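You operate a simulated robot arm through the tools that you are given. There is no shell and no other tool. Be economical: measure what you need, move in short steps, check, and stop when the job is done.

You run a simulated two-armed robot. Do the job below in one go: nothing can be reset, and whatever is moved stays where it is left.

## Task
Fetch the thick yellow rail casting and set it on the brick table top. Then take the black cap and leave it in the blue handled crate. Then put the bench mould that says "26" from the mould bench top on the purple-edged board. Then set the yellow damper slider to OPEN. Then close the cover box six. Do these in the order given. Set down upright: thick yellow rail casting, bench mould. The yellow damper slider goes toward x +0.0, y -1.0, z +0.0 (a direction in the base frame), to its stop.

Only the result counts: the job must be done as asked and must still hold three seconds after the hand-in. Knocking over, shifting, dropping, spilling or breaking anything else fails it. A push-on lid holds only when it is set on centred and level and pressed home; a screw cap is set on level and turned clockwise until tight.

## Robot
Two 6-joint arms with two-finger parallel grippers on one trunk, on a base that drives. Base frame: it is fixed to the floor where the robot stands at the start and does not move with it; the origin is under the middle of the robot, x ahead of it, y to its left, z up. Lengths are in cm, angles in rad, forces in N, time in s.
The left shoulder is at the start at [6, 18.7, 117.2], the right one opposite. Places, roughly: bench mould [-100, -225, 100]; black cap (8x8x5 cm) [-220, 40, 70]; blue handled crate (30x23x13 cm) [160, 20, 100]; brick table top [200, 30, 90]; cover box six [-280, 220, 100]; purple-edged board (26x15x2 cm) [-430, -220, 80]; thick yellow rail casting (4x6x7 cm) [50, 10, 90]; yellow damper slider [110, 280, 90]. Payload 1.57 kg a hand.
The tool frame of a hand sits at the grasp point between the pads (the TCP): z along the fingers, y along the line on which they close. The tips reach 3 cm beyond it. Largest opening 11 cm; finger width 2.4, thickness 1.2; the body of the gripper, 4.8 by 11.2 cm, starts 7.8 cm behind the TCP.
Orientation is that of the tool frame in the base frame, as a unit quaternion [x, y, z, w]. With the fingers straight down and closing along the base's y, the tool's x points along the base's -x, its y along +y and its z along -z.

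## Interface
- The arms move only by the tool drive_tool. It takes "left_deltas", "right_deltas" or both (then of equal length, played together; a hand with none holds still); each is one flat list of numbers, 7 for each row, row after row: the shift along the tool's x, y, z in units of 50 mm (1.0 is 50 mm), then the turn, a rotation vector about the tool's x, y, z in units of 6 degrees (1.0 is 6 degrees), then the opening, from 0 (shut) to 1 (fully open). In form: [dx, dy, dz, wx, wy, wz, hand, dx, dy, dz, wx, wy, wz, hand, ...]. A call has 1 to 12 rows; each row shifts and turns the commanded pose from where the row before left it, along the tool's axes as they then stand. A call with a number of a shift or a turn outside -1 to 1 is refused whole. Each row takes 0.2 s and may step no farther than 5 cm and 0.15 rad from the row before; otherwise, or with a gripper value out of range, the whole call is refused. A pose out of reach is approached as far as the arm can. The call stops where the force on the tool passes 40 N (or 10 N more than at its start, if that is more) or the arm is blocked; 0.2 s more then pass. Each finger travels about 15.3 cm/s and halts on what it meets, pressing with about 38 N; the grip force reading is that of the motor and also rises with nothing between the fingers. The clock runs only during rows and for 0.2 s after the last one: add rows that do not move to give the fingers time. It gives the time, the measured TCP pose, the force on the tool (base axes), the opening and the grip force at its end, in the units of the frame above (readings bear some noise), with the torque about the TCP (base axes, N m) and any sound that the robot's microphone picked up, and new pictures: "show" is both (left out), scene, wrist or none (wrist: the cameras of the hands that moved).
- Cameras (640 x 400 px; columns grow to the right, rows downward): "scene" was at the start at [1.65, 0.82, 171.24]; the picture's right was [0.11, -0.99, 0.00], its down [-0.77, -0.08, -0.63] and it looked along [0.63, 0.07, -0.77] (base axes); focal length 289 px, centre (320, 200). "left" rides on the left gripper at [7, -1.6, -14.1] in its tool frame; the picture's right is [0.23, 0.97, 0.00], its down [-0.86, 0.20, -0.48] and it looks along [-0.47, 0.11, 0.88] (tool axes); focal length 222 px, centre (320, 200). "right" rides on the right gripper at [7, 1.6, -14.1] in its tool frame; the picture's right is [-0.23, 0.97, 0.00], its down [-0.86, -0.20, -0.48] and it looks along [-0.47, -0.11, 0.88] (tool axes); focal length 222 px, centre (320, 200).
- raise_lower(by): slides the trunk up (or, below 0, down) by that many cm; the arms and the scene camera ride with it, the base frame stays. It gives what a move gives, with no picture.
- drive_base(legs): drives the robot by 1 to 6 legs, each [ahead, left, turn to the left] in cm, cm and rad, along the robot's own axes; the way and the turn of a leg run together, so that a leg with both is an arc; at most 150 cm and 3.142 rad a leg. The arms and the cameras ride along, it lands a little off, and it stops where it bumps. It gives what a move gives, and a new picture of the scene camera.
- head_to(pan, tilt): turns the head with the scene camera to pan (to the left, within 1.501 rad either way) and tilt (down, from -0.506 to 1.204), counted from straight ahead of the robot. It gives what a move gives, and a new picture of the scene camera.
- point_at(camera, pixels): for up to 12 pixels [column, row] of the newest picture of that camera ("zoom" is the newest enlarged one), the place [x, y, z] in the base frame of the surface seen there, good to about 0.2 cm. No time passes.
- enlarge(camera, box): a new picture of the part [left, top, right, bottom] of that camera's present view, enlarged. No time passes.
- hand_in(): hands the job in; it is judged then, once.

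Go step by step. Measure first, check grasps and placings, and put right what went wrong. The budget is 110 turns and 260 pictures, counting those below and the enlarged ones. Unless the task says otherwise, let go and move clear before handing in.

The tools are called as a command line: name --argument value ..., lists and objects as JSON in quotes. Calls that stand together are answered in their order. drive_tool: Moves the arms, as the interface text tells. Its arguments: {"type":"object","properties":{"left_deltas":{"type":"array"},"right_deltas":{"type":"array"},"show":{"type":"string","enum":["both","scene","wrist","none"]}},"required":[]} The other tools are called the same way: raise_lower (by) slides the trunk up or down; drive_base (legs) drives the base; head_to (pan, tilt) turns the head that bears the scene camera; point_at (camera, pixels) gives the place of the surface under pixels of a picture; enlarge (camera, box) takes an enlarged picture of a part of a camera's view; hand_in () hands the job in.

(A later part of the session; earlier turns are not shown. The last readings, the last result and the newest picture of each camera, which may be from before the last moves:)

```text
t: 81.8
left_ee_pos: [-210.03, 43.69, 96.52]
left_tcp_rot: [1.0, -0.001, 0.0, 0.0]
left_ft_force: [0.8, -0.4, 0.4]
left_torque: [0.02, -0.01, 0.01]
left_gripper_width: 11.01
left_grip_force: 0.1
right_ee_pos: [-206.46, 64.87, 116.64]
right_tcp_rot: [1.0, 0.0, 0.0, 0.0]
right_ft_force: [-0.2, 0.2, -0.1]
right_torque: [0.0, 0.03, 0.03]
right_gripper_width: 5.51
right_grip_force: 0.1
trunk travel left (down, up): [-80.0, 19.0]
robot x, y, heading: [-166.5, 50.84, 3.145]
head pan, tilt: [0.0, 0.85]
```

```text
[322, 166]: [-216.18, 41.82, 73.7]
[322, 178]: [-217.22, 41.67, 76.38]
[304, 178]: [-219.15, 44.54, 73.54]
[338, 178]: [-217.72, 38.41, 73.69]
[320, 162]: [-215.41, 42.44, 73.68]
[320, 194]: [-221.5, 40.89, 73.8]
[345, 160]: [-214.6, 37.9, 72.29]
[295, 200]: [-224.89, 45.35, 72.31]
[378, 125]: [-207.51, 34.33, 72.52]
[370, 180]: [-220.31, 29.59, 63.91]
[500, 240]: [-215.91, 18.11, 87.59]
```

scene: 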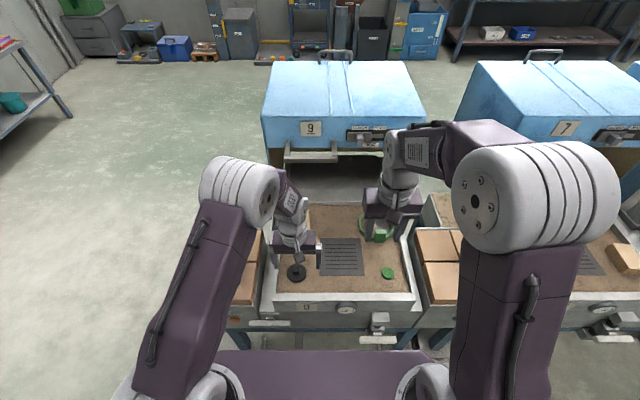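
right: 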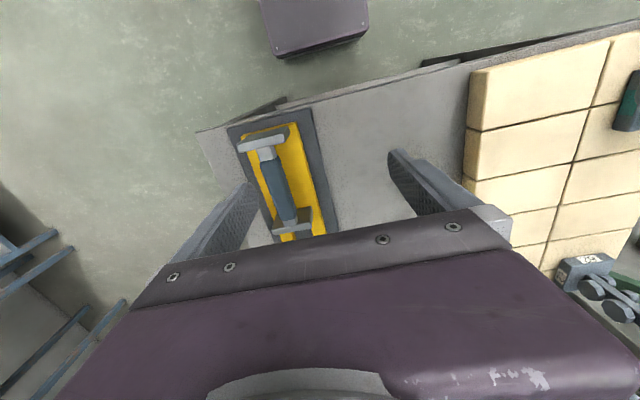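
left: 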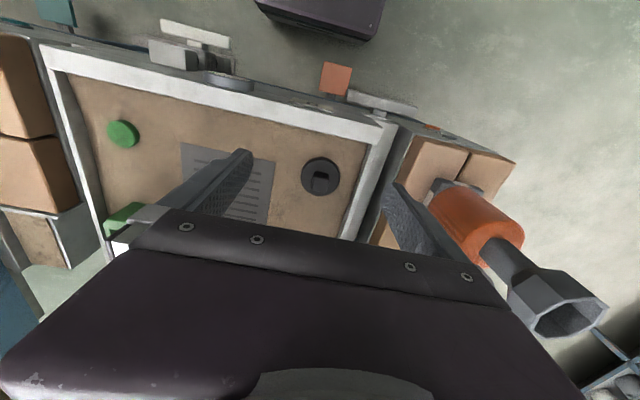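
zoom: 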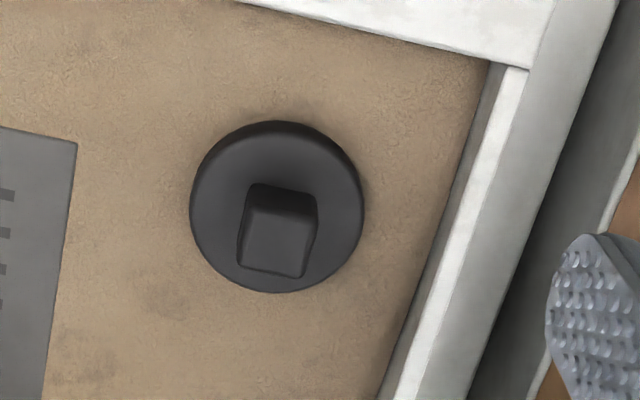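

enlarge --camera "left" --box '[300, 160, 340, 200]'

point_at --camera "left" --pixels '[[315.5, 177.5], [328, 179], [314, 189.5], [325.5, 191], [321, 184]]'

```text
10.00 times, centred on (320, 180) of left
```

zoom: 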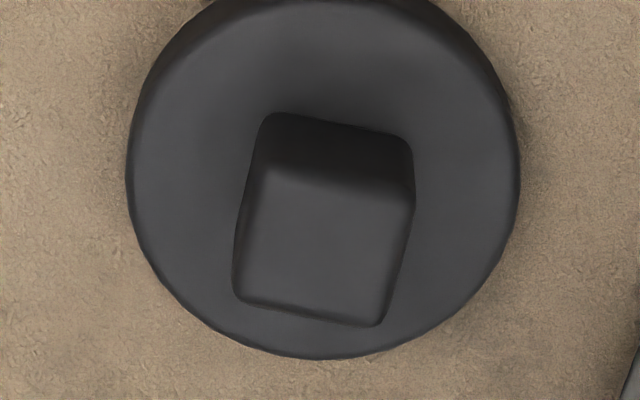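

```text
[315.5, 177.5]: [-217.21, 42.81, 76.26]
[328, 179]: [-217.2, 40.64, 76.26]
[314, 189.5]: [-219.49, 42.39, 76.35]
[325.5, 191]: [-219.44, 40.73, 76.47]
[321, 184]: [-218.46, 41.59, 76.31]
```

Knob centre [-218.4,41.7], top 76.4, aligned with axes. I position and descend to TCP z≈77.1 and close.

drive_tool --left_deltas '[-0.84, 0.2, 0, 0, 0, 0, 0.5, -0.84, 0.2, 0, 0, 0, 0, 0.5, 0, 0, 1, 0, 0, 0, 0.5, 0, 0, 1, 0, 0, 0, 0.5, 0, 0, 1, 0, 0, 0, 0.5, 0, 0, 0.6, 0, 0, 0, 0.5, 0, 0, 0.24, 0, 0, 0, 0.5, 0, 0, 0, 0, 0, 0, 0.5]' --show "wrist"

```text
t: 83.6
left_ee_pos: [-218.59, 41.7, 77.15]
left_tcp_rot: [1.0, -0.001, 0.0, 0.001]
left_ft_force: [-0.2, -0.3, -0.5]
left_torque: [-0.01, -0.02, 0.01]
left_gripper_width: 5.48
left_grip_force: 0.0
right_ee_pos: [-206.54, 64.96, 116.47]
right_tcp_rot: [1.0, 0.0, 0.0, 0.001]
right_ft_force: [-0.5, 0.1, 0.4]
right_torque: [0.0, 0.01, -0.01]
right_gripper_width: 5.49
right_grip_force: 0.1
trunk travel left (down, up): [-80.0, 19.0]
robot x, y, heading: [-166.67, 50.57, 3.139]
head pan, tilt: [0.0, 0.85]
```

left: 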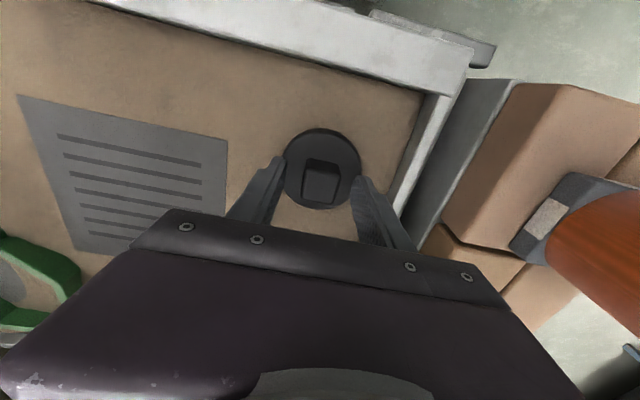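

Fingers straddle the knob; I close, then lift a little to check.

drive_tool --left_deltas '[0, 0, 0, 0, 0, 0, 0, 0, 0, 0, 0, 0, 0, 0, 0, 0, 0, 0, 0, 0, 0, 0, 0, 0, 0, 0, 0, 0, 0, 0, -0.6, 0, 0, 0, 0, 0, 0, -0.6, 0, 0, 0, 0]' --show "wrist"

```text
t: 85.0
left_ee_pos: [-218.43, 41.69, 83.17]
left_tcp_rot: [1.0, -0.001, -0.001, 0.0]
left_ft_force: [-0.2, -0.1, 0.0]
left_torque: [-0.03, 0.0, -0.02]
left_gripper_width: 2.67
left_grip_force: 38.1
right_ee_pos: [-206.56, 64.93, 116.46]
right_tcp_rot: [1.0, 0.0, 0.001, 0.0]
right_ft_force: [-0.9, 0.3, 0.7]
right_torque: [-0.03, 0.0, 0.01]
right_gripper_width: 5.5
right_grip_force: 0.1
trunk travel left (down, up): [-80.0, 19.0]
robot x, y, heading: [-166.42, 50.32, 3.139]
head pan, tilt: [0.0, 0.85]
```

left: 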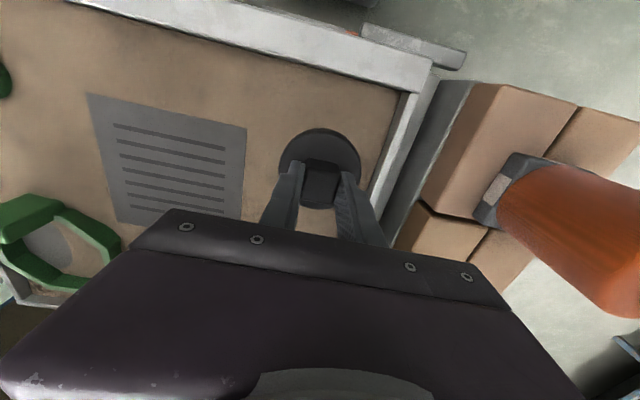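

The cap came up with the hand (2.67 cm). I lift to carrying height and retract.

drive_tool --left_deltas '[0, 0, -1, 0, 0, 0, 0, 0, 0, -1, 0, 0, 0, 0, 0, 0, -1, 0, 0, 0, 0, 0, 0, -1, 0, 0, 0, 0, 0, 0, -1, 0, 0, 0, 0, 0, 0, -1, 0, 0, 0, 0, 0, 0, -0.8, 0, 0, 0, 0, 1, 0, 0, 0, 0, 0, 0, 1, 0, 0, 0, 0, 0, 0, 1, 0, 0, 0, 0, 0, 0]' --show "wrist"

```text
t: 87.2
left_ee_pos: [-203.52, 41.77, 117.32]
left_tcp_rot: [1.0, -0.001, -0.001, 0.0]
left_ft_force: [1.2, -0.4, 0.1]
left_torque: [-0.03, 0.06, 0.01]
left_gripper_width: 2.68
left_grip_force: 37.9
right_ee_pos: [-206.43, 64.89, 116.63]
right_tcp_rot: [1.0, 0.0, -0.001, 0.001]
right_ft_force: [0.0, -0.3, 0.0]
right_torque: [0.0, 0.02, 0.01]
right_gripper_width: 5.51
right_grip_force: 0.2
trunk travel left (down, up): [-80.0, 19.0]
robot x, y, heading: [-166.75, 50.52, 3.137]
head pan, tilt: [0.0, 0.85]
```

left: 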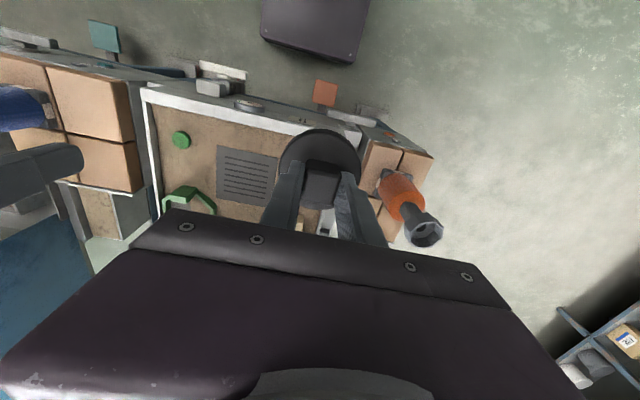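

Cap held. I drive back to the brick table: back off, shift to y≈−90, reverse along +x, turn to face +y.

drive_base --legs '[[-55, 0, 0], [0, 140, 0], [-145, 0, 0], [-135, 0, 0], [0, 0, -1.566]]'

```text
t: 114.1
left_ee_pos: [161.04, -52.98, 117.33]
left_tcp_rot: [0.71, -0.704, 0.0, 0.0]
left_ft_force: [0.1, 0.0, -0.3]
left_torque: [-0.01, -0.04, 0.01]
left_gripper_width: 2.67
left_grip_force: 37.8
right_ee_pos: [184.18, -49.8, 116.45]
right_tcp_rot: [0.711, -0.703, -0.001, 0.0]
right_ft_force: [0.5, 0.0, 0.0]
right_torque: [-0.03, -0.02, 0.01]
right_gripper_width: 5.49
right_grip_force: 0.1
trunk travel left (down, up): [-80.0, 19.0]
robot x, y, heading: [170.19, -90.35, 1.577]
head pan, tilt: [0.0, 0.85]
```

scene: 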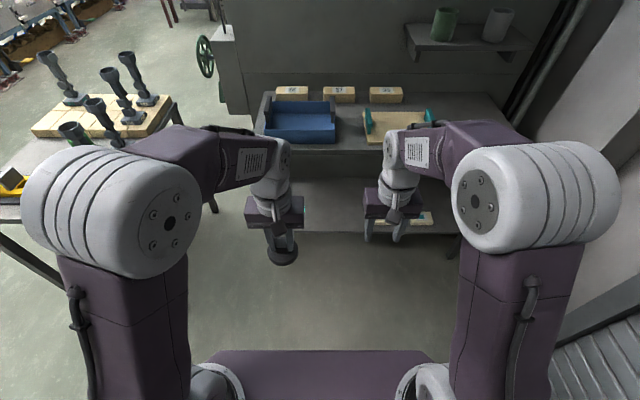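

I measure the crate before driving up.

enlarge --camera "scene" --box '[240, 70, 440, 195]'

point_at --camera "zoom" --pixels '[[60, 210], [298, 230], [180, 150], [75, 100], [295, 110], [300, 125], [75, 130], [180, 200], [420, 210], [180, 105]]'

drive_base --legs '[[59, 0, -0.006]]'

```text
3.20 times, centred on (340, 132) of scene
```

zoom: 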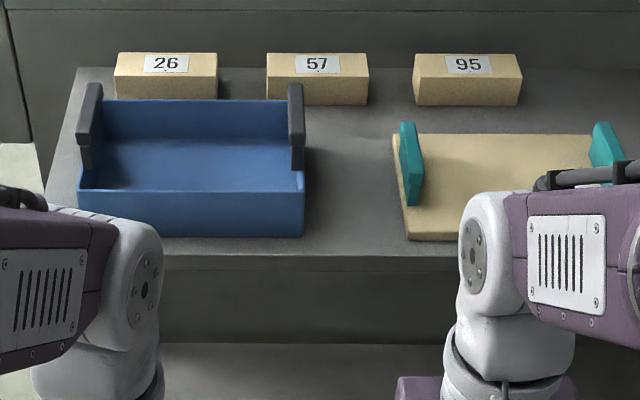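

```text
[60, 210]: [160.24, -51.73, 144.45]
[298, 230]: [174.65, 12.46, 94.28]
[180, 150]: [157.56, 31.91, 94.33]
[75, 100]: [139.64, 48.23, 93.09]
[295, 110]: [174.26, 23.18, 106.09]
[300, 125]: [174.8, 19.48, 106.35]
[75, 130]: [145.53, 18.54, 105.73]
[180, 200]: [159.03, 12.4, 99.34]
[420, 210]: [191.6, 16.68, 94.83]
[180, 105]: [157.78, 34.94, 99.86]
```

```text
t: 117.4
left_ee_pos: [160.74, 6.03, 117.28]
left_tcp_rot: [0.71, -0.705, 0.0, -0.001]
left_ft_force: [1.3, 0.3, -0.5]
left_torque: [-0.02, -0.02, 0.01]
left_gripper_width: 2.69
left_grip_force: 37.8
right_ee_pos: [183.89, 9.09, 116.59]
right_tcp_rot: [0.708, -0.706, -0.001, -0.001]
right_ft_force: [0.0, 0.2, -0.2]
right_torque: [-0.02, 0.02, -0.02]
right_gripper_width: 5.48
right_grip_force: 0.1
trunk travel left (down, up): [-80.0, 19.0]
robot x, y, heading: [169.84, -31.27, 1.576]
head pan, tilt: [0.0, 0.85]
```

scene: 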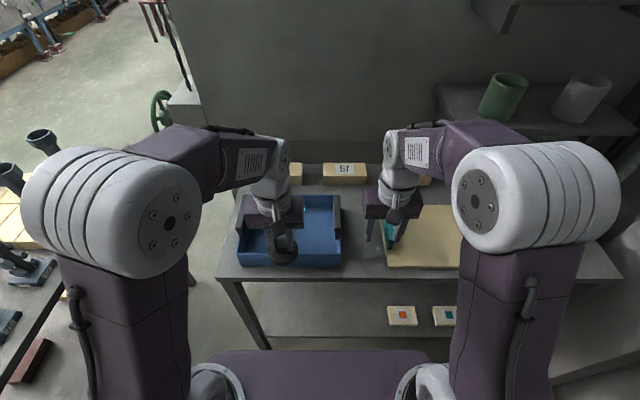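

Crate interior floor z 94.3, x 146–175, y 12–35. I move 15.5 ahead and lower the cap to near the floor.

drive_tool --left_deltas '[-0.8, 0, 0, 0, 0, 0, 0, -0.8, 0, 0, 0, 0, 0, 0, -0.8, 0, 0, 0, 0, 0, 0, -0.7, 0, 0, 0, 0, 0, 0, 0, 0, 0.9, 0, 0, 0, 0, 0, 0, 0.9, 0, 0, 0, 0, 0, 0, 0.9, 0, 0, 0, 0, 0, 0, 0.75, 0, 0, 0, 0, 0, 0, 0, 0, 0, 0, 0]' --show "both"

```text
t: 119.4
left_ee_pos: [160.72, 21.53, 100.08]
left_tcp_rot: [0.709, -0.705, 0.0, 0.0]
left_ft_force: [-0.7, -0.4, -0.3]
left_torque: [0.05, -0.02, -0.03]
left_gripper_width: 2.69
left_grip_force: 37.6
right_ee_pos: [183.88, 9.03, 116.53]
right_tcp_rot: [0.709, -0.706, 0.0, 0.0]
right_ft_force: [0.2, -0.4, -0.1]
right_torque: [0.01, -0.03, 0.02]
right_gripper_width: 5.51
right_grip_force: 0.1
trunk travel left (down, up): [-80.0, 19.0]
robot x, y, heading: [169.31, -30.99, 1.579]
head pan, tilt: [0.0, 0.85]
```

scene: 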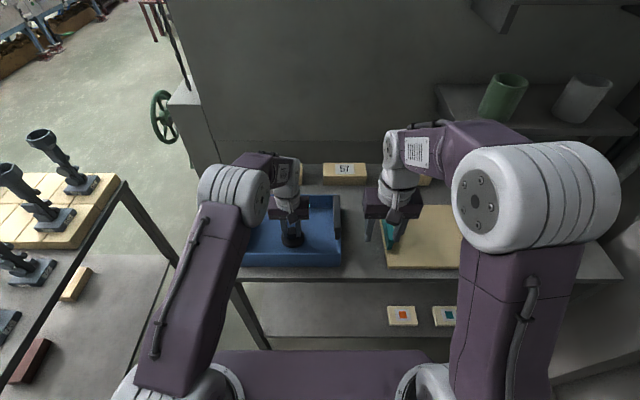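
left: 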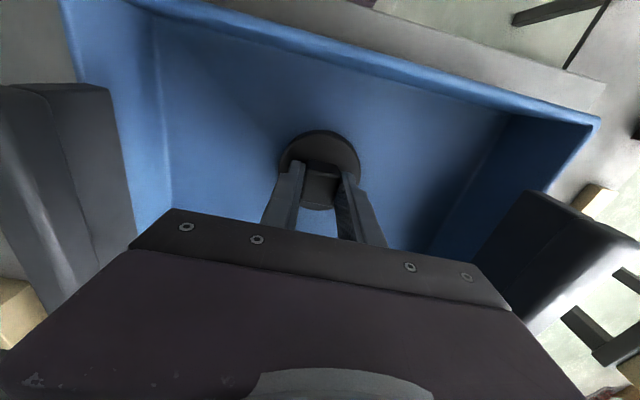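

The cap is over the crate floor; I lower gently until contact.

drive_tool --left_deltas '[0, 0, 0.06, 0, 0, 0, 0, 0, 0, 0.04, 0, 0, 0, 0, 0, 0, 0.03, 0, 0, 0, 0, 0, 0, 0, 0, 0, 0, 0]' --show "none"

```text
t: 120.4
left_ee_pos: [160.8, 21.43, 99.52]
left_tcp_rot: [0.709, -0.705, -0.003, -0.002]
left_ft_force: [-0.8, 4.4, 30.2]
left_torque: [0.18, 0.02, -0.01]
left_gripper_width: 2.69
left_grip_force: 37.3
right_ee_pos: [184.0, 8.92, 116.58]
right_tcp_rot: [0.709, -0.705, -0.001, -0.001]
right_ft_force: [0.3, 0.0, 1.3]
right_torque: [0.01, 0.03, 0.0]
right_gripper_width: 5.48
right_grip_force: 0.2
trunk travel left (down, up): [-80.0, 19.0]
robot x, y, heading: [169.44, -31.51, 1.577]
head pan, tilt: [0.0, 0.85]
```

Contact. I release and rise clear.

drive_tool --left_deltas '[0, 0, -0.03, 0, 0, 0, 0, 0, 0, 0, 0, 0, 0, 0.3, 0, 0, 0, 0, 0, 0, 0.5, 0, 0, 0, 0, 0, 0, 0.5, 0, 0, -0.8, 0, 0, 0, 0.5, 0, 0, -1, 0, 0, 0, 0.5, 0, 0, -1, 0, 0, 0, 0.5, 0, 0, -0.8, 0, 0, 0, 0.5, 1, 0, 0, 0, 0, 0, 0.5, 1, 0, 0, 0, 0, 0, 0.5, 1, 0, 0, 0, 0, 0, 0.5]' --show "both"

```text
t: 122.8
left_ee_pos: [160.53, 6.42, 117.53]
left_tcp_rot: [0.709, -0.705, -0.002, -0.002]
left_ft_force: [1.2, 0.4, 0.2]
left_torque: [0.01, 0.02, 0.01]
left_gripper_width: 5.52
left_grip_force: 0.0
right_ee_pos: [184.01, 8.97, 116.57]
right_tcp_rot: [0.709, -0.705, 0.0, -0.001]
right_ft_force: [0.0, 0.3, 0.3]
right_torque: [0.03, -0.03, 0.02]
right_gripper_width: 5.51
right_grip_force: 0.1
trunk travel left (down, up): [-80.0, 19.0]
robot x, y, heading: [169.37, -30.94, 1.58]
head pan, tilt: [0.0, 0.85]
```

scene: 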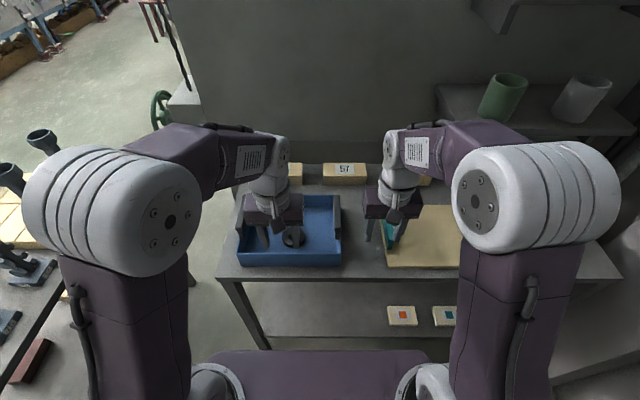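
left: 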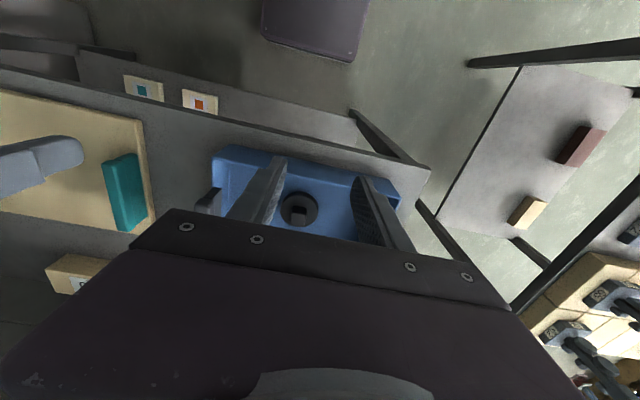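

The cap rests in the crate. Next the mould bench near [-100,-225]: I back off, turn to face −y and go along −x.

drive_base --legs '[[-50, 0, 0], [0, 120, 0], [0, 110, 0], [0, 0, 1.571], [0, 0, 1.56]]'

head_to --pan 0.0 --tilt 0.5

head_to --pan -0.7 --tilt 0.5

```text
t: 144.2
left_ee_pos: [-48.46, -117.9, 117.54]
left_tcp_rot: [0.711, 0.703, 0.0, 0.0]
left_ft_force: [-0.4, -0.7, -0.9]
left_torque: [0.01, 0.0, -0.03]
left_gripper_width: 5.5
left_grip_force: 0.1
right_ee_pos: [-71.94, -120.04, 116.58]
right_tcp_rot: [0.711, 0.703, 0.0, 0.0]
right_ft_force: [-0.3, 0.3, 1.0]
right_torque: [0.02, -0.01, 0.0]
right_gripper_width: 5.49
right_grip_force: 0.1
trunk travel left (down, up): [-80.0, 19.0]
robot x, y, heading: [-57.04, -80.37, -1.581]
head pan, tilt: [0.0, 0.85]
```

scene: 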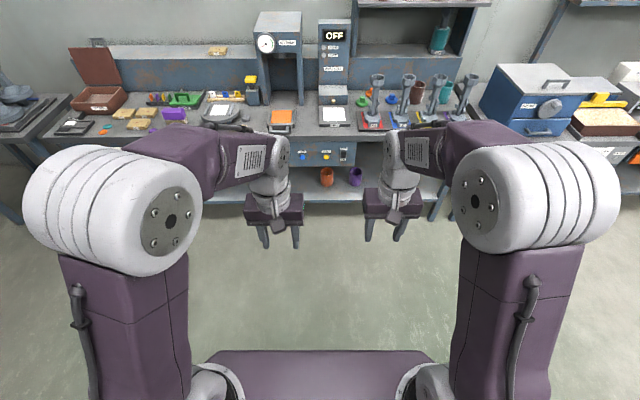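

```text
t: 145.0
left_ee_pos: [-48.47, -117.9, 117.47]
left_tcp_rot: [0.711, 0.704, 0.0, 0.001]
left_ft_force: [0.3, -0.4, 0.8]
left_torque: [-0.01, 0.01, 0.01]
left_gripper_width: 5.51
left_grip_force: 0.0
right_ee_pos: [-71.86, -120.22, 116.58]
right_tcp_rot: [0.711, 0.704, 0.0, 0.0]
right_ft_force: [-0.2, 0.3, 0.7]
right_torque: [0.0, -0.03, 0.01]
right_gripper_width: 5.52
right_grip_force: 0.0
trunk travel left (down, up): [-80.0, 19.0]
robot x, y, heading: [-57.08, -80.22, -1.579]
head pan, tilt: [0.0, 0.499]
```

scene: 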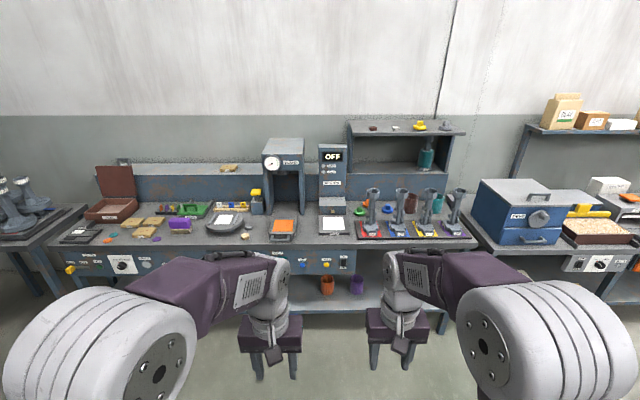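

```text
t: 146.1
left_ee_pos: [-48.37, -117.81, 117.56]
left_tcp_rot: [0.711, 0.703, 0.0, 0.0]
left_ft_force: [-0.1, -0.1, -0.4]
left_torque: [0.02, -0.02, -0.02]
left_gripper_width: 5.53
left_grip_force: 0.0
right_ee_pos: [-71.84, -120.06, 116.55]
right_tcp_rot: [0.711, 0.704, 0.001, 0.0]
right_ft_force: [-0.7, 0.6, 1.0]
right_torque: [-0.01, -0.01, -0.01]
right_gripper_width: 5.51
right_grip_force: 0.2
trunk travel left (down, up): [-80.0, 19.0]
robot x, y, heading: [-56.6, -80.35, -1.582]
head pan, tilt: [-0.7, 0.499]
```

scene: 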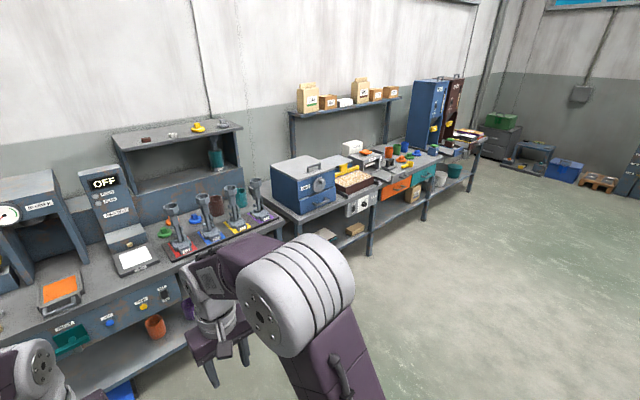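

The four moulds stand on coloured plates at (180–260, 215); I enlarge to read their labels.

head_to --pan -0.35 --tilt 0.5

enlarge --camera "scene" --box '[220, 150, 400, 270]'

```text
t: 146.9
left_ee_pos: [-48.48, -117.9, 117.48]
left_tcp_rot: [0.711, 0.703, 0.0, 0.0]
left_ft_force: [-0.3, 0.9, -0.1]
left_torque: [-0.01, 0.01, -0.04]
left_gripper_width: 5.49
left_grip_force: 0.1
right_ee_pos: [-71.89, -120.09, 116.47]
right_tcp_rot: [0.711, 0.703, 0.0, 0.0]
right_ft_force: [0.4, 0.1, -0.4]
right_torque: [0.02, -0.01, 0.01]
right_gripper_width: 5.51
right_grip_force: 0.1
trunk travel left (down, up): [-80.0, 19.0]
robot x, y, heading: [-56.62, -80.3, -1.589]
head pan, tilt: [-0.351, 0.499]
```

scene: 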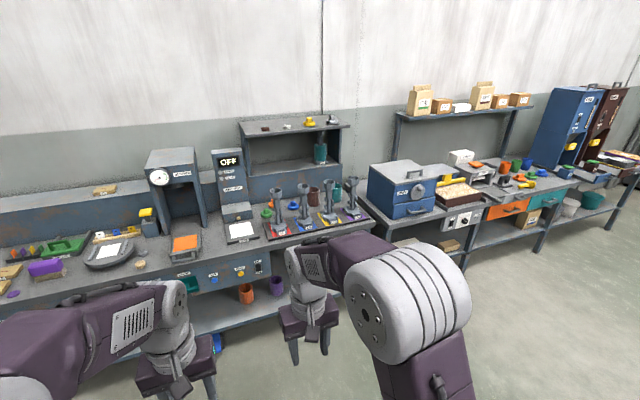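

```text
3.33 times, centred on (310, 210) of scene
```

zoom: 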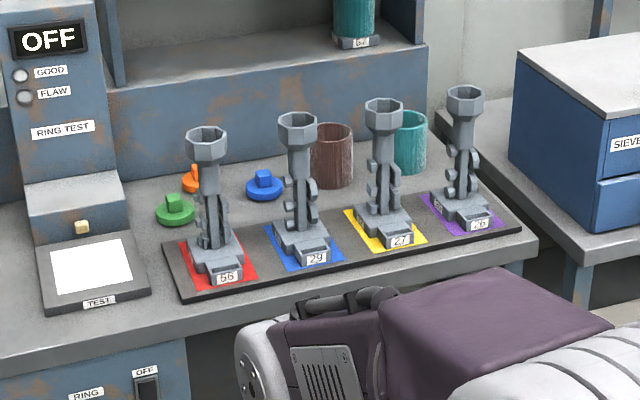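

Labels read 56, 29, 27, 26: the mould on the purple square (zoom (465,160)) is "26". I measure it.

point_at --camera "zoom" --pixels '[[450, 95], [482, 97], [465, 120], [480, 225], [440, 200], [462, 150], [386, 105], [510, 215], [530, 250], [400, 240], [470, 190], [390, 345]]'

enlarge --camera "scene" --box '[310, 165, 390, 225]'

```text
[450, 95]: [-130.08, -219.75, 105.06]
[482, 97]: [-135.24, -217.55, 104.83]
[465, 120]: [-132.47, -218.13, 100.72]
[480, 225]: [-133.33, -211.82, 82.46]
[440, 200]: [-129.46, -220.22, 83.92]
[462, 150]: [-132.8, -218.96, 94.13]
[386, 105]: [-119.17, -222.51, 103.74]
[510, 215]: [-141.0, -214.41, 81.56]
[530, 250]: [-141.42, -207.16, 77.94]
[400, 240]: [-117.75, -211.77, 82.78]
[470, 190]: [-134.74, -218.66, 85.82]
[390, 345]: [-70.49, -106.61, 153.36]
```

```text
6.67 times, centred on (350, 195) of scene
```

zoom: 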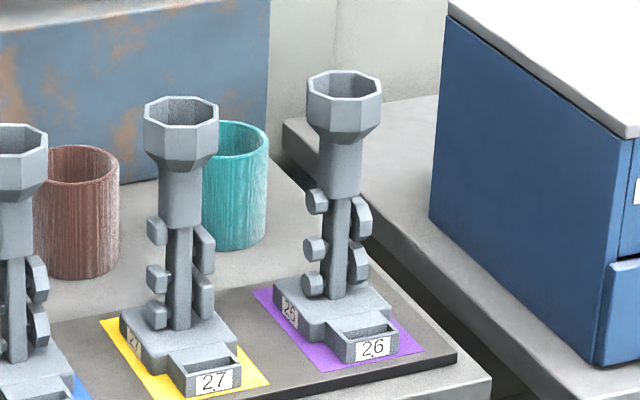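

Mould 26: funnel rim about [-132.8,-220,105], base on bench z≈81.5. I drive to bring the right hand before it.

drive_base --legs '[[0, 0, 0.018], [0, -61, 0], [65, 0, 0]]'

head_to --pan -0.3 --tilt 0.75

```text
t: 153.9
left_ee_pos: [-105.62, -183.76, 117.69]
left_tcp_rot: [0.697, 0.717, 0.0, 0.0]
left_ft_force: [-0.7, -1.0, -0.1]
left_torque: [0.03, -0.01, -0.01]
left_gripper_width: 5.5
left_grip_force: 0.1
right_ee_pos: [-129.06, -186.97, 116.69]
right_tcp_rot: [0.697, 0.717, 0.0, 0.0]
right_ft_force: [0.1, 0.9, 0.1]
right_torque: [-0.01, -0.01, -0.03]
right_gripper_width: 5.5
right_grip_force: 0.0
trunk travel left (down, up): [-80.0, 19.0]
robot x, y, heading: [-115.65, -146.18, -1.547]
head pan, tilt: [-0.351, 0.499]
```

scene: 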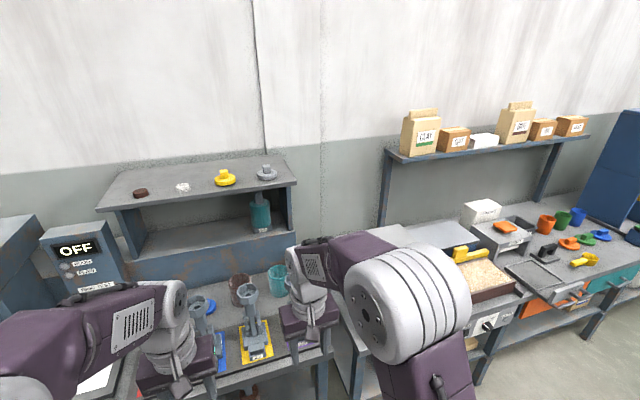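

```text
t: 154.7
left_ee_pos: [-105.74, -183.94, 117.56]
left_tcp_rot: [0.697, 0.717, 0.0, 0.0]
left_ft_force: [-0.1, -0.8, -0.5]
left_torque: [-0.04, -0.01, -0.02]
left_gripper_width: 5.49
left_grip_force: 0.1
right_ee_pos: [-128.97, -186.96, 116.51]
right_tcp_rot: [0.697, 0.717, 0.001, 0.0]
right_ft_force: [0.7, 0.4, -0.3]
right_torque: [0.03, 0.0, 0.0]
right_gripper_width: 5.49
right_grip_force: 0.1
trunk travel left (down, up): [-80.0, 19.0]
robot x, y, heading: [-115.57, -146.19, -1.545]
head pan, tilt: [-0.3, 0.75]
```

scene: 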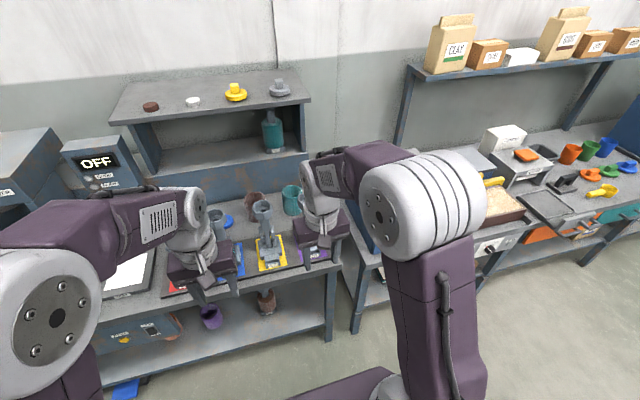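

point_at --camera "scene" --pixels '[[300, 272], [265, 205], [250, 100], [200, 288], [308, 100], [350, 345]]'

drive_tool --right_deltas '[0, 0, -0.6, 0, 0, 0, 1, 0, 0, -0.6, 0, 0, 0, 1]' --show "wrist"

```text
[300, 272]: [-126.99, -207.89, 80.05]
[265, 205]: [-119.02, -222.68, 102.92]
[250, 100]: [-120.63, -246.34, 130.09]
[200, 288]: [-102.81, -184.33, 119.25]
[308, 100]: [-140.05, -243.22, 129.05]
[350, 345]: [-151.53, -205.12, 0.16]
```

```text
t: 155.3
left_ee_pos: [-105.66, -183.91, 117.58]
left_tcp_rot: [0.697, 0.717, 0.001, -0.001]
left_ft_force: [0.8, -0.4, 0.2]
left_torque: [0.02, -0.01, -0.02]
left_gripper_width: 5.5
left_grip_force: 0.1
right_ee_pos: [-129.0, -186.91, 122.53]
right_tcp_rot: [0.697, 0.717, 0.0, 0.0]
right_ft_force: [-0.3, 0.9, 0.3]
right_torque: [0.0, -0.02, 0.01]
right_gripper_width: 11.01
right_grip_force: 0.0
trunk travel left (down, up): [-80.0, 19.0]
robot x, y, heading: [-115.65, -146.38, -1.541]
head pan, tilt: [-0.3, 0.75]
```

right: 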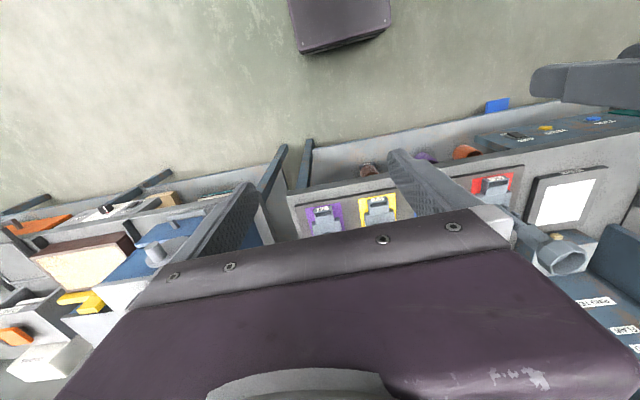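

I straighten the heading and drive 16 ahead with the right hand high.

drive_base --legs '[[0, 0, -0.028], [16, 0, 0]]'

drive_tool --right_deltas '[0, 0, 0, 0, 0, 0, 1]' --show "wrist"

```text
t: 157.1
left_ee_pos: [-106.74, -199.81, 117.64]
left_tcp_rot: [0.707, 0.707, 0.0, 0.001]
left_ft_force: [-1.0, 0.1, 0.6]
left_torque: [-0.03, 0.0, -0.04]
left_gripper_width: 5.47
left_grip_force: 0.1
right_ee_pos: [-130.01, -202.44, 122.7]
right_tcp_rot: [0.706, 0.708, -0.001, 0.001]
right_ft_force: [0.4, -0.6, 0.8]
right_torque: [-0.02, -0.01, -0.01]
right_gripper_width: 11.02
right_grip_force: 0.0
trunk travel left (down, up): [-80.0, 19.0]
robot x, y, heading: [-115.51, -162.6, -1.568]
head pan, tilt: [-0.3, 0.75]
```

scene: 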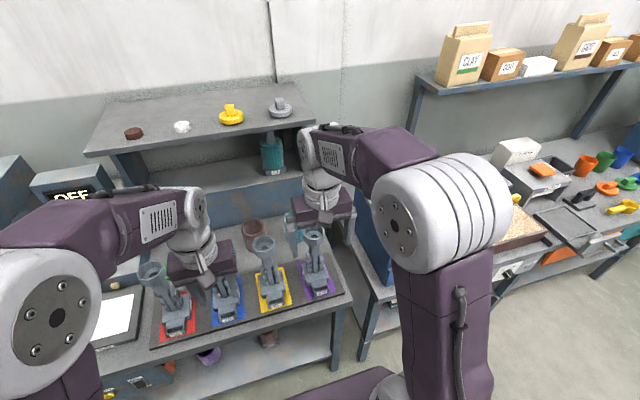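

```text
t: 157.5
left_ee_pos: [-106.75, -200.1, 117.52]
left_tcp_rot: [0.707, 0.707, 0.0, -0.001]
left_ft_force: [0.1, 0.1, -0.3]
left_torque: [-0.02, -0.02, -0.01]
left_gripper_width: 5.5
left_grip_force: 0.1
right_ee_pos: [-130.08, -202.63, 122.47]
right_tcp_rot: [0.707, 0.707, 0.0, 0.0]
right_ft_force: [0.0, 0.2, 0.3]
right_torque: [-0.02, 0.01, -0.02]
right_gripper_width: 10.98
right_grip_force: 0.0
trunk travel left (down, up): [-80.0, 19.0]
robot x, y, heading: [-115.54, -162.65, -1.57]
head pan, tilt: [-0.3, 0.75]
```

right: 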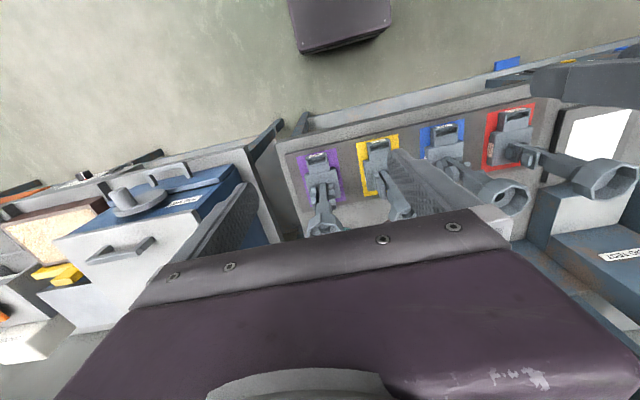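

The scene shows mould 26's funnel at (315,238). I measure the rim closely.

enlarge --camera "scene" --box '[280, 215, 360, 305]'

point_at --camera "scene" --pixels '[[304, 237], [325, 236], [314, 243], [314, 248], [315, 233], [312, 262], [298, 148], [130, 150]]'

```text
4.44 times, centred on (320, 260) of scene
```

zoom: 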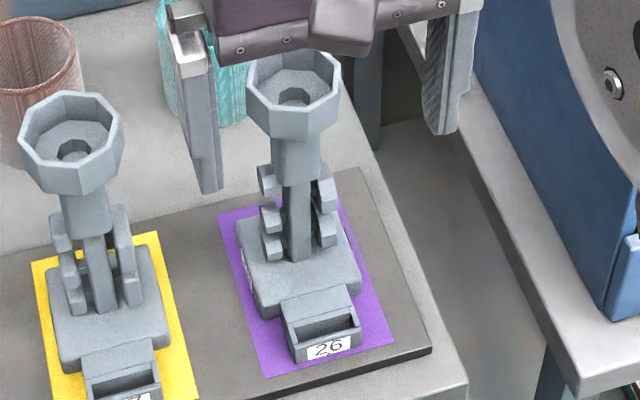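

```text
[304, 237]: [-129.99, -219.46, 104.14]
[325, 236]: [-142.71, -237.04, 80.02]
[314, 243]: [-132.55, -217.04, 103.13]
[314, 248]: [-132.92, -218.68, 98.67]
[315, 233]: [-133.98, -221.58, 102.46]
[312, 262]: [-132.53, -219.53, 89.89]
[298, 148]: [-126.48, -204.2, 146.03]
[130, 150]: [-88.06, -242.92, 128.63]
```

point_at --camera "zoom" --pixels '[[250, 80], [338, 78], [272, 106], [318, 104], [292, 125], [250, 100], [336, 98], [295, 160], [290, 55], [300, 185], [20, 140], [122, 135]]'

```text
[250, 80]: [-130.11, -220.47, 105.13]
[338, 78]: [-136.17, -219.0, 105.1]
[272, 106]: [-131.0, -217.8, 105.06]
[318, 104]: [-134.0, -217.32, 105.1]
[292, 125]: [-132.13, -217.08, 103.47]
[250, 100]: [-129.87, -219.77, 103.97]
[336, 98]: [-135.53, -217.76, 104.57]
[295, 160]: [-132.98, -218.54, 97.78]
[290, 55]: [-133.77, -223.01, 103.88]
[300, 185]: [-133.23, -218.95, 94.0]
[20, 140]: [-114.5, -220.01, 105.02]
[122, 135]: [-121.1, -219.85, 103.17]
```

Funnel centre ≈[-133.05,-220.5], rim z 105.1, turned about −9°. I move above, turn, and lower partway.

drive_tool --right_deltas '[-0.9, -0.15, 0, 0, 0, 0, 0.85, -0.9, -0.15, 0, 0, 0, 0, 0.85, -0.9, -0.15, 0, 0, 0, 0, 0.85, -0.88, -0.14, 0, 0, 0, 0, 0.85, 0, 0, 0, 0, 0, 0.77, 0.85, 0, 0, 0.8, 0, 0, 0.77, 0.85, 0, 0, 0.8, 0, 0, 0, 0.85, 0, 0, 0, 0, 0, 0, 0.85]' --show "both"

```text
t: 159.3
left_ee_pos: [-106.83, -200.04, 117.49]
left_tcp_rot: [0.708, 0.706, 0.0, 0.0]
left_ft_force: [0.6, -0.6, 0.3]
left_torque: [0.02, -0.01, -0.02]
left_gripper_width: 5.5
left_grip_force: 0.1
right_ee_pos: [-132.82, -218.92, 114.27]
right_tcp_rot: [0.762, 0.647, -0.001, 0.0]
right_ft_force: [-0.4, 0.6, -0.5]
right_torque: [0.01, -0.01, -0.02]
right_gripper_width: 9.34
right_grip_force: 0.1
right hand out of reach, approached as far as the arm can: row 4
trunk travel left (down, up): [-80.0, 19.0]
robot x, y, heading: [-115.36, -162.58, -1.575]
head pan, tilt: [-0.3, 0.75]
```

scene: 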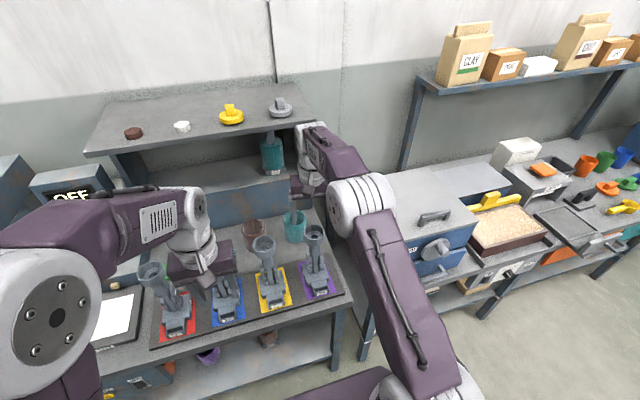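
right: 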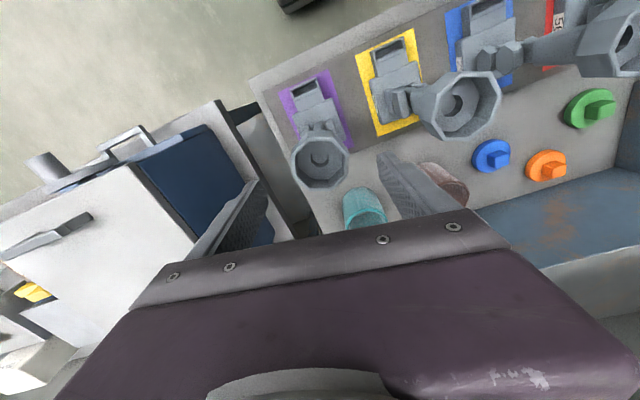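

The reach is marginal; I drive 3 cm ahead and measure the rim in the right camera.

drive_base --legs '[[3, 0, 0]]'

drive_tool --right_deltas '[0, 0, 0, 0, 0, 0, 0.85]' --show "wrist"

enlarge --camera "right" --box '[250, 110, 410, 210]'

```text
t: 160.1
left_ee_pos: [-106.73, -202.41, 117.99]
left_tcp_rot: [0.706, 0.708, -0.003, 0.002]
left_ft_force: [-0.5, 1.0, 1.1]
left_torque: [-0.04, 0.0, 0.0]
left_gripper_width: 5.51
left_grip_force: 0.1
right_ee_pos: [-132.76, -221.45, 114.57]
right_tcp_rot: [0.761, 0.649, -0.003, 0.002]
right_ft_force: [0.6, 1.2, 0.1]
right_torque: [-0.11, 0.01, 0.03]
right_gripper_width: 9.35
right_grip_force: 0.0
trunk travel left (down, up): [-80.0, 19.0]
robot x, y, heading: [-115.56, -165.58, -1.568]
head pan, tilt: [-0.3, 0.75]
```

scene: 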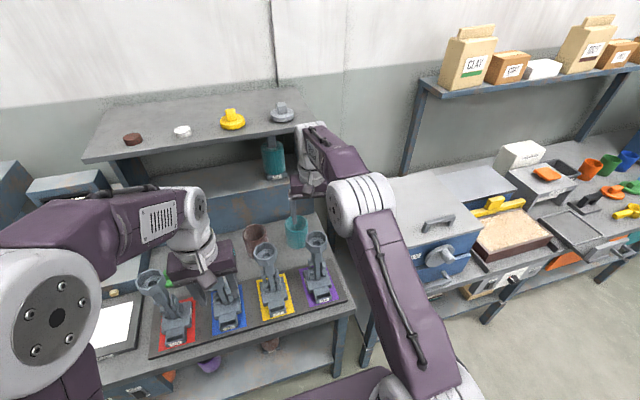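

```text
t: 160.5
left_ee_pos: [-106.57, -203.29, 117.39]
left_tcp_rot: [0.706, 0.708, 0.0, 0.0]
left_ft_force: [1.2, -0.7, 0.3]
left_torque: [-0.03, 0.0, -0.02]
left_gripper_width: 5.48
left_grip_force: 0.0
right_ee_pos: [-132.83, -222.22, 114.19]
right_tcp_rot: [0.761, 0.649, 0.001, 0.0]
right_ft_force: [-0.8, -0.6, 0.2]
right_torque: [-0.02, -0.01, 0.01]
right_gripper_width: 9.37
right_grip_force: 0.1
trunk travel left (down, up): [-80.0, 19.0]
robot x, y, heading: [-115.38, -165.51, -1.572]
head pan, tilt: [-0.3, 0.75]
```

right: 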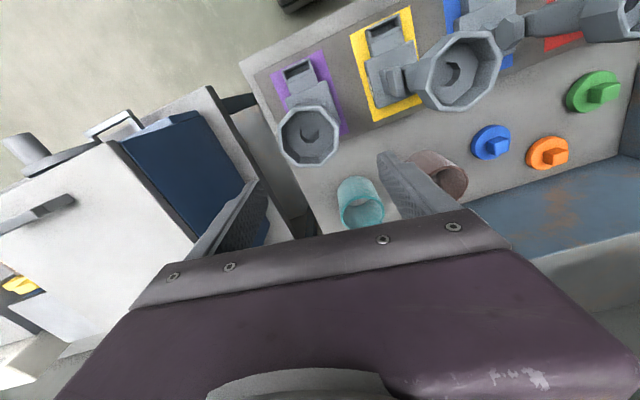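

```text
4.00 times, centred on (330, 160) of right
```

zoom: 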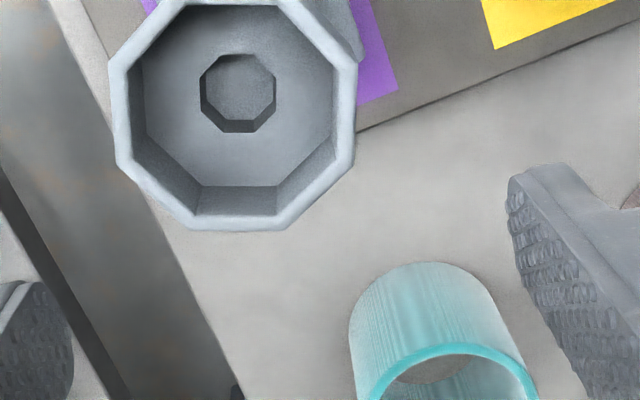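

point_at --camera "zoom" --pixels '[[115, 65], [125, 165], [195, 225], [285, 225], [348, 160], [350, 72], [160, 5], [285, 2]]'

```text
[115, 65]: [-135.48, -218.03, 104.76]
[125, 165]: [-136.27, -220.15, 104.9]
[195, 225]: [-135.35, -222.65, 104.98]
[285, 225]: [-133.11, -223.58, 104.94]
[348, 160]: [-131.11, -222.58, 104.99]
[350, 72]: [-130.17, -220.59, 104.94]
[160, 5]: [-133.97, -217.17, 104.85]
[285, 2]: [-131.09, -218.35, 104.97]
```

The octagon centre is [-133.25,-220.4] with flats facing about −22°. I shift, turn to that angle and descend to z≈103.

drive_tool --right_deltas '[0.34, -0.14, 0, 0, 0, 0, 0.85, 0, 0, 0, 0, 0, 1, 0.85, 0, 0, 0, 0, 0, 1, 0.85, 0, 0, 0.6, 0, 0, 0.2, 0.85, 0, 0, 0.6, 0, 0, 0, 0.85, 0, 0, 0.6, 0, 0, 0, 0.85, 0, 0, 0.42, 0, 0, 0, 0.85, 0, 0, 0, 0, 0, 0, 0.85]' --show "both"

enlarge --camera "scene" --box '[270, 190, 370, 310]'

```text
t: 162.3
left_ee_pos: [-106.66, -203.25, 117.52]
left_tcp_rot: [0.707, 0.708, 0.001, 0.0]
left_ft_force: [0.3, -0.3, 0.1]
left_torque: [-0.02, 0.0, 0.01]
left_gripper_width: 5.51
left_grip_force: 0.1
right_ee_pos: [-133.34, -220.38, 103.13]
right_tcp_rot: [0.831, 0.557, -0.001, 0.001]
right_ft_force: [-0.3, -0.6, 0.3]
right_torque: [0.02, 0.05, 0.03]
right_gripper_width: 9.32
right_grip_force: 0.1
trunk travel left (down, up): [-80.0, 19.0]
robot x, y, heading: [-115.49, -165.17, -1.568]
head pan, tilt: [-0.3, 0.75]
```

scene: 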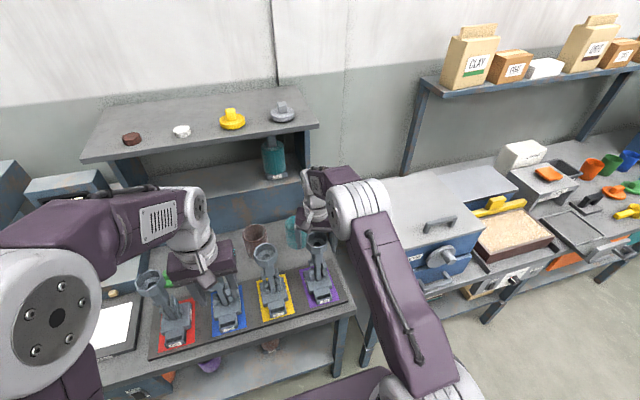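
right: 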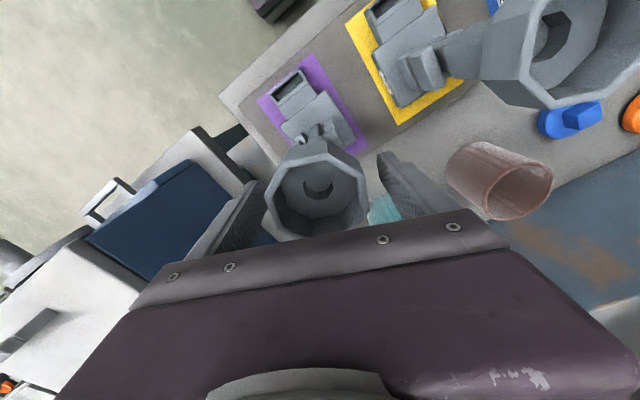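

```text
3.33 times, centred on (320, 250) of scene
```

zoom: 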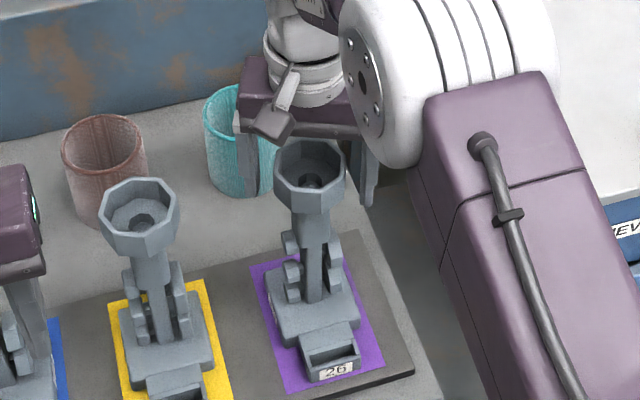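

Fingers straddle the funnel. I close and lift 3 cm.

drive_tool --right_deltas '[0, 0, 0, 0, 0, 0, 0.5, 0, 0, 0, 0, 0, 0, 0, 0, 0, 0, 0, 0, 0, 0, 0, 0, 0, 0, 0, 0, 0, 0, 0, -0.3, 0, 0, 0, 0, 0, 0, -0.4, 0, 0, 0, 0]' --show "both"

```text
t: 163.7
left_ee_pos: [-106.74, -203.11, 117.56]
left_tcp_rot: [0.706, 0.708, 0.0, 0.001]
left_ft_force: [-0.1, 0.4, -0.2]
left_torque: [0.01, -0.02, 0.04]
left_gripper_width: 5.49
left_grip_force: 0.0
right_ee_pos: [-133.23, -220.37, 106.71]
right_tcp_rot: [0.831, 0.557, 0.0, -0.001]
right_ft_force: [-0.3, 0.5, -3.8]
right_torque: [-0.05, -0.04, 0.0]
right_gripper_width: 6.25
right_grip_force: 38.6
trunk travel left (down, up): [-80.0, 19.0]
robot x, y, heading: [-115.66, -165.67, -1.567]
head pan, tilt: [-0.3, 0.75]
```

scene: 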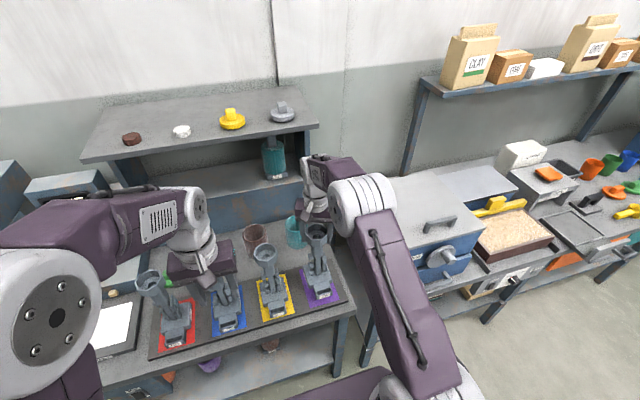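
right: 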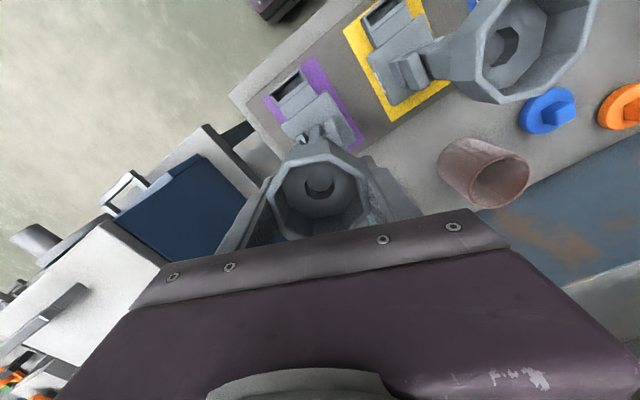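

Mould 26 is held (6.25 cm). I lift 6 more, then back off and move right (−x) toward the purple-edged board.

drive_tool --right_deltas '[0, 0, -0.4, 0, 0, 0, 0, 0, 0, -0.4, 0, 0, 0, 0, 0, 0, -0.4, 0, 0, 0, 0]' --show "none"

drive_base --legs '[[-30, 0, 0], [-30, 0, 0]]'

```text
t: 164.5
left_ee_pos: [-106.71, -203.29, 117.54]
left_tcp_rot: [0.706, 0.708, 0.0, 0.0]
left_ft_force: [-0.3, -1.0, -0.2]
left_torque: [0.01, -0.01, 0.03]
left_gripper_width: 5.49
left_grip_force: 0.2
right_ee_pos: [-133.06, -220.25, 112.63]
right_tcp_rot: [0.83, 0.557, 0.001, 0.0]
right_ft_force: [0.0, 0.0, -4.5]
right_torque: [-0.05, 0.02, 0.01]
right_gripper_width: 6.25
right_grip_force: 38.0
trunk travel left (down, up): [-80.0, 19.0]
robot x, y, heading: [-115.79, -165.52, -1.567]
head pan, tilt: [-0.3, 0.75]
```

```text
t: 168.2
left_ee_pos: [-106.68, -143.12, 117.49]
left_tcp_rot: [0.705, 0.709, 0.001, -0.001]
left_ft_force: [-0.2, -0.2, 0.4]
left_torque: [-0.02, 0.02, -0.04]
left_gripper_width: 5.5
left_grip_force: 0.0
right_ee_pos: [-133.09, -160.49, 112.69]
right_tcp_rot: [0.829, 0.559, 0.001, -0.001]
right_ft_force: [-0.3, 0.2, -5.3]
right_torque: [-0.02, 0.05, 0.03]
right_gripper_width: 6.22
right_grip_force: 37.9
trunk travel left (down, up): [-80.0, 19.0]
robot x, y, heading: [-115.87, -105.04, -1.56]
head pan, tilt: [-0.3, 0.75]
```

scene: 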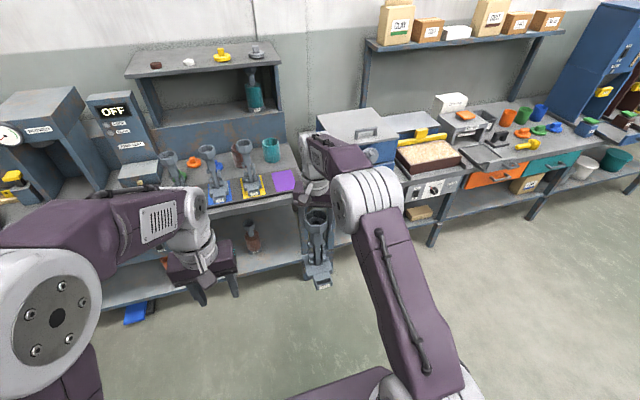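

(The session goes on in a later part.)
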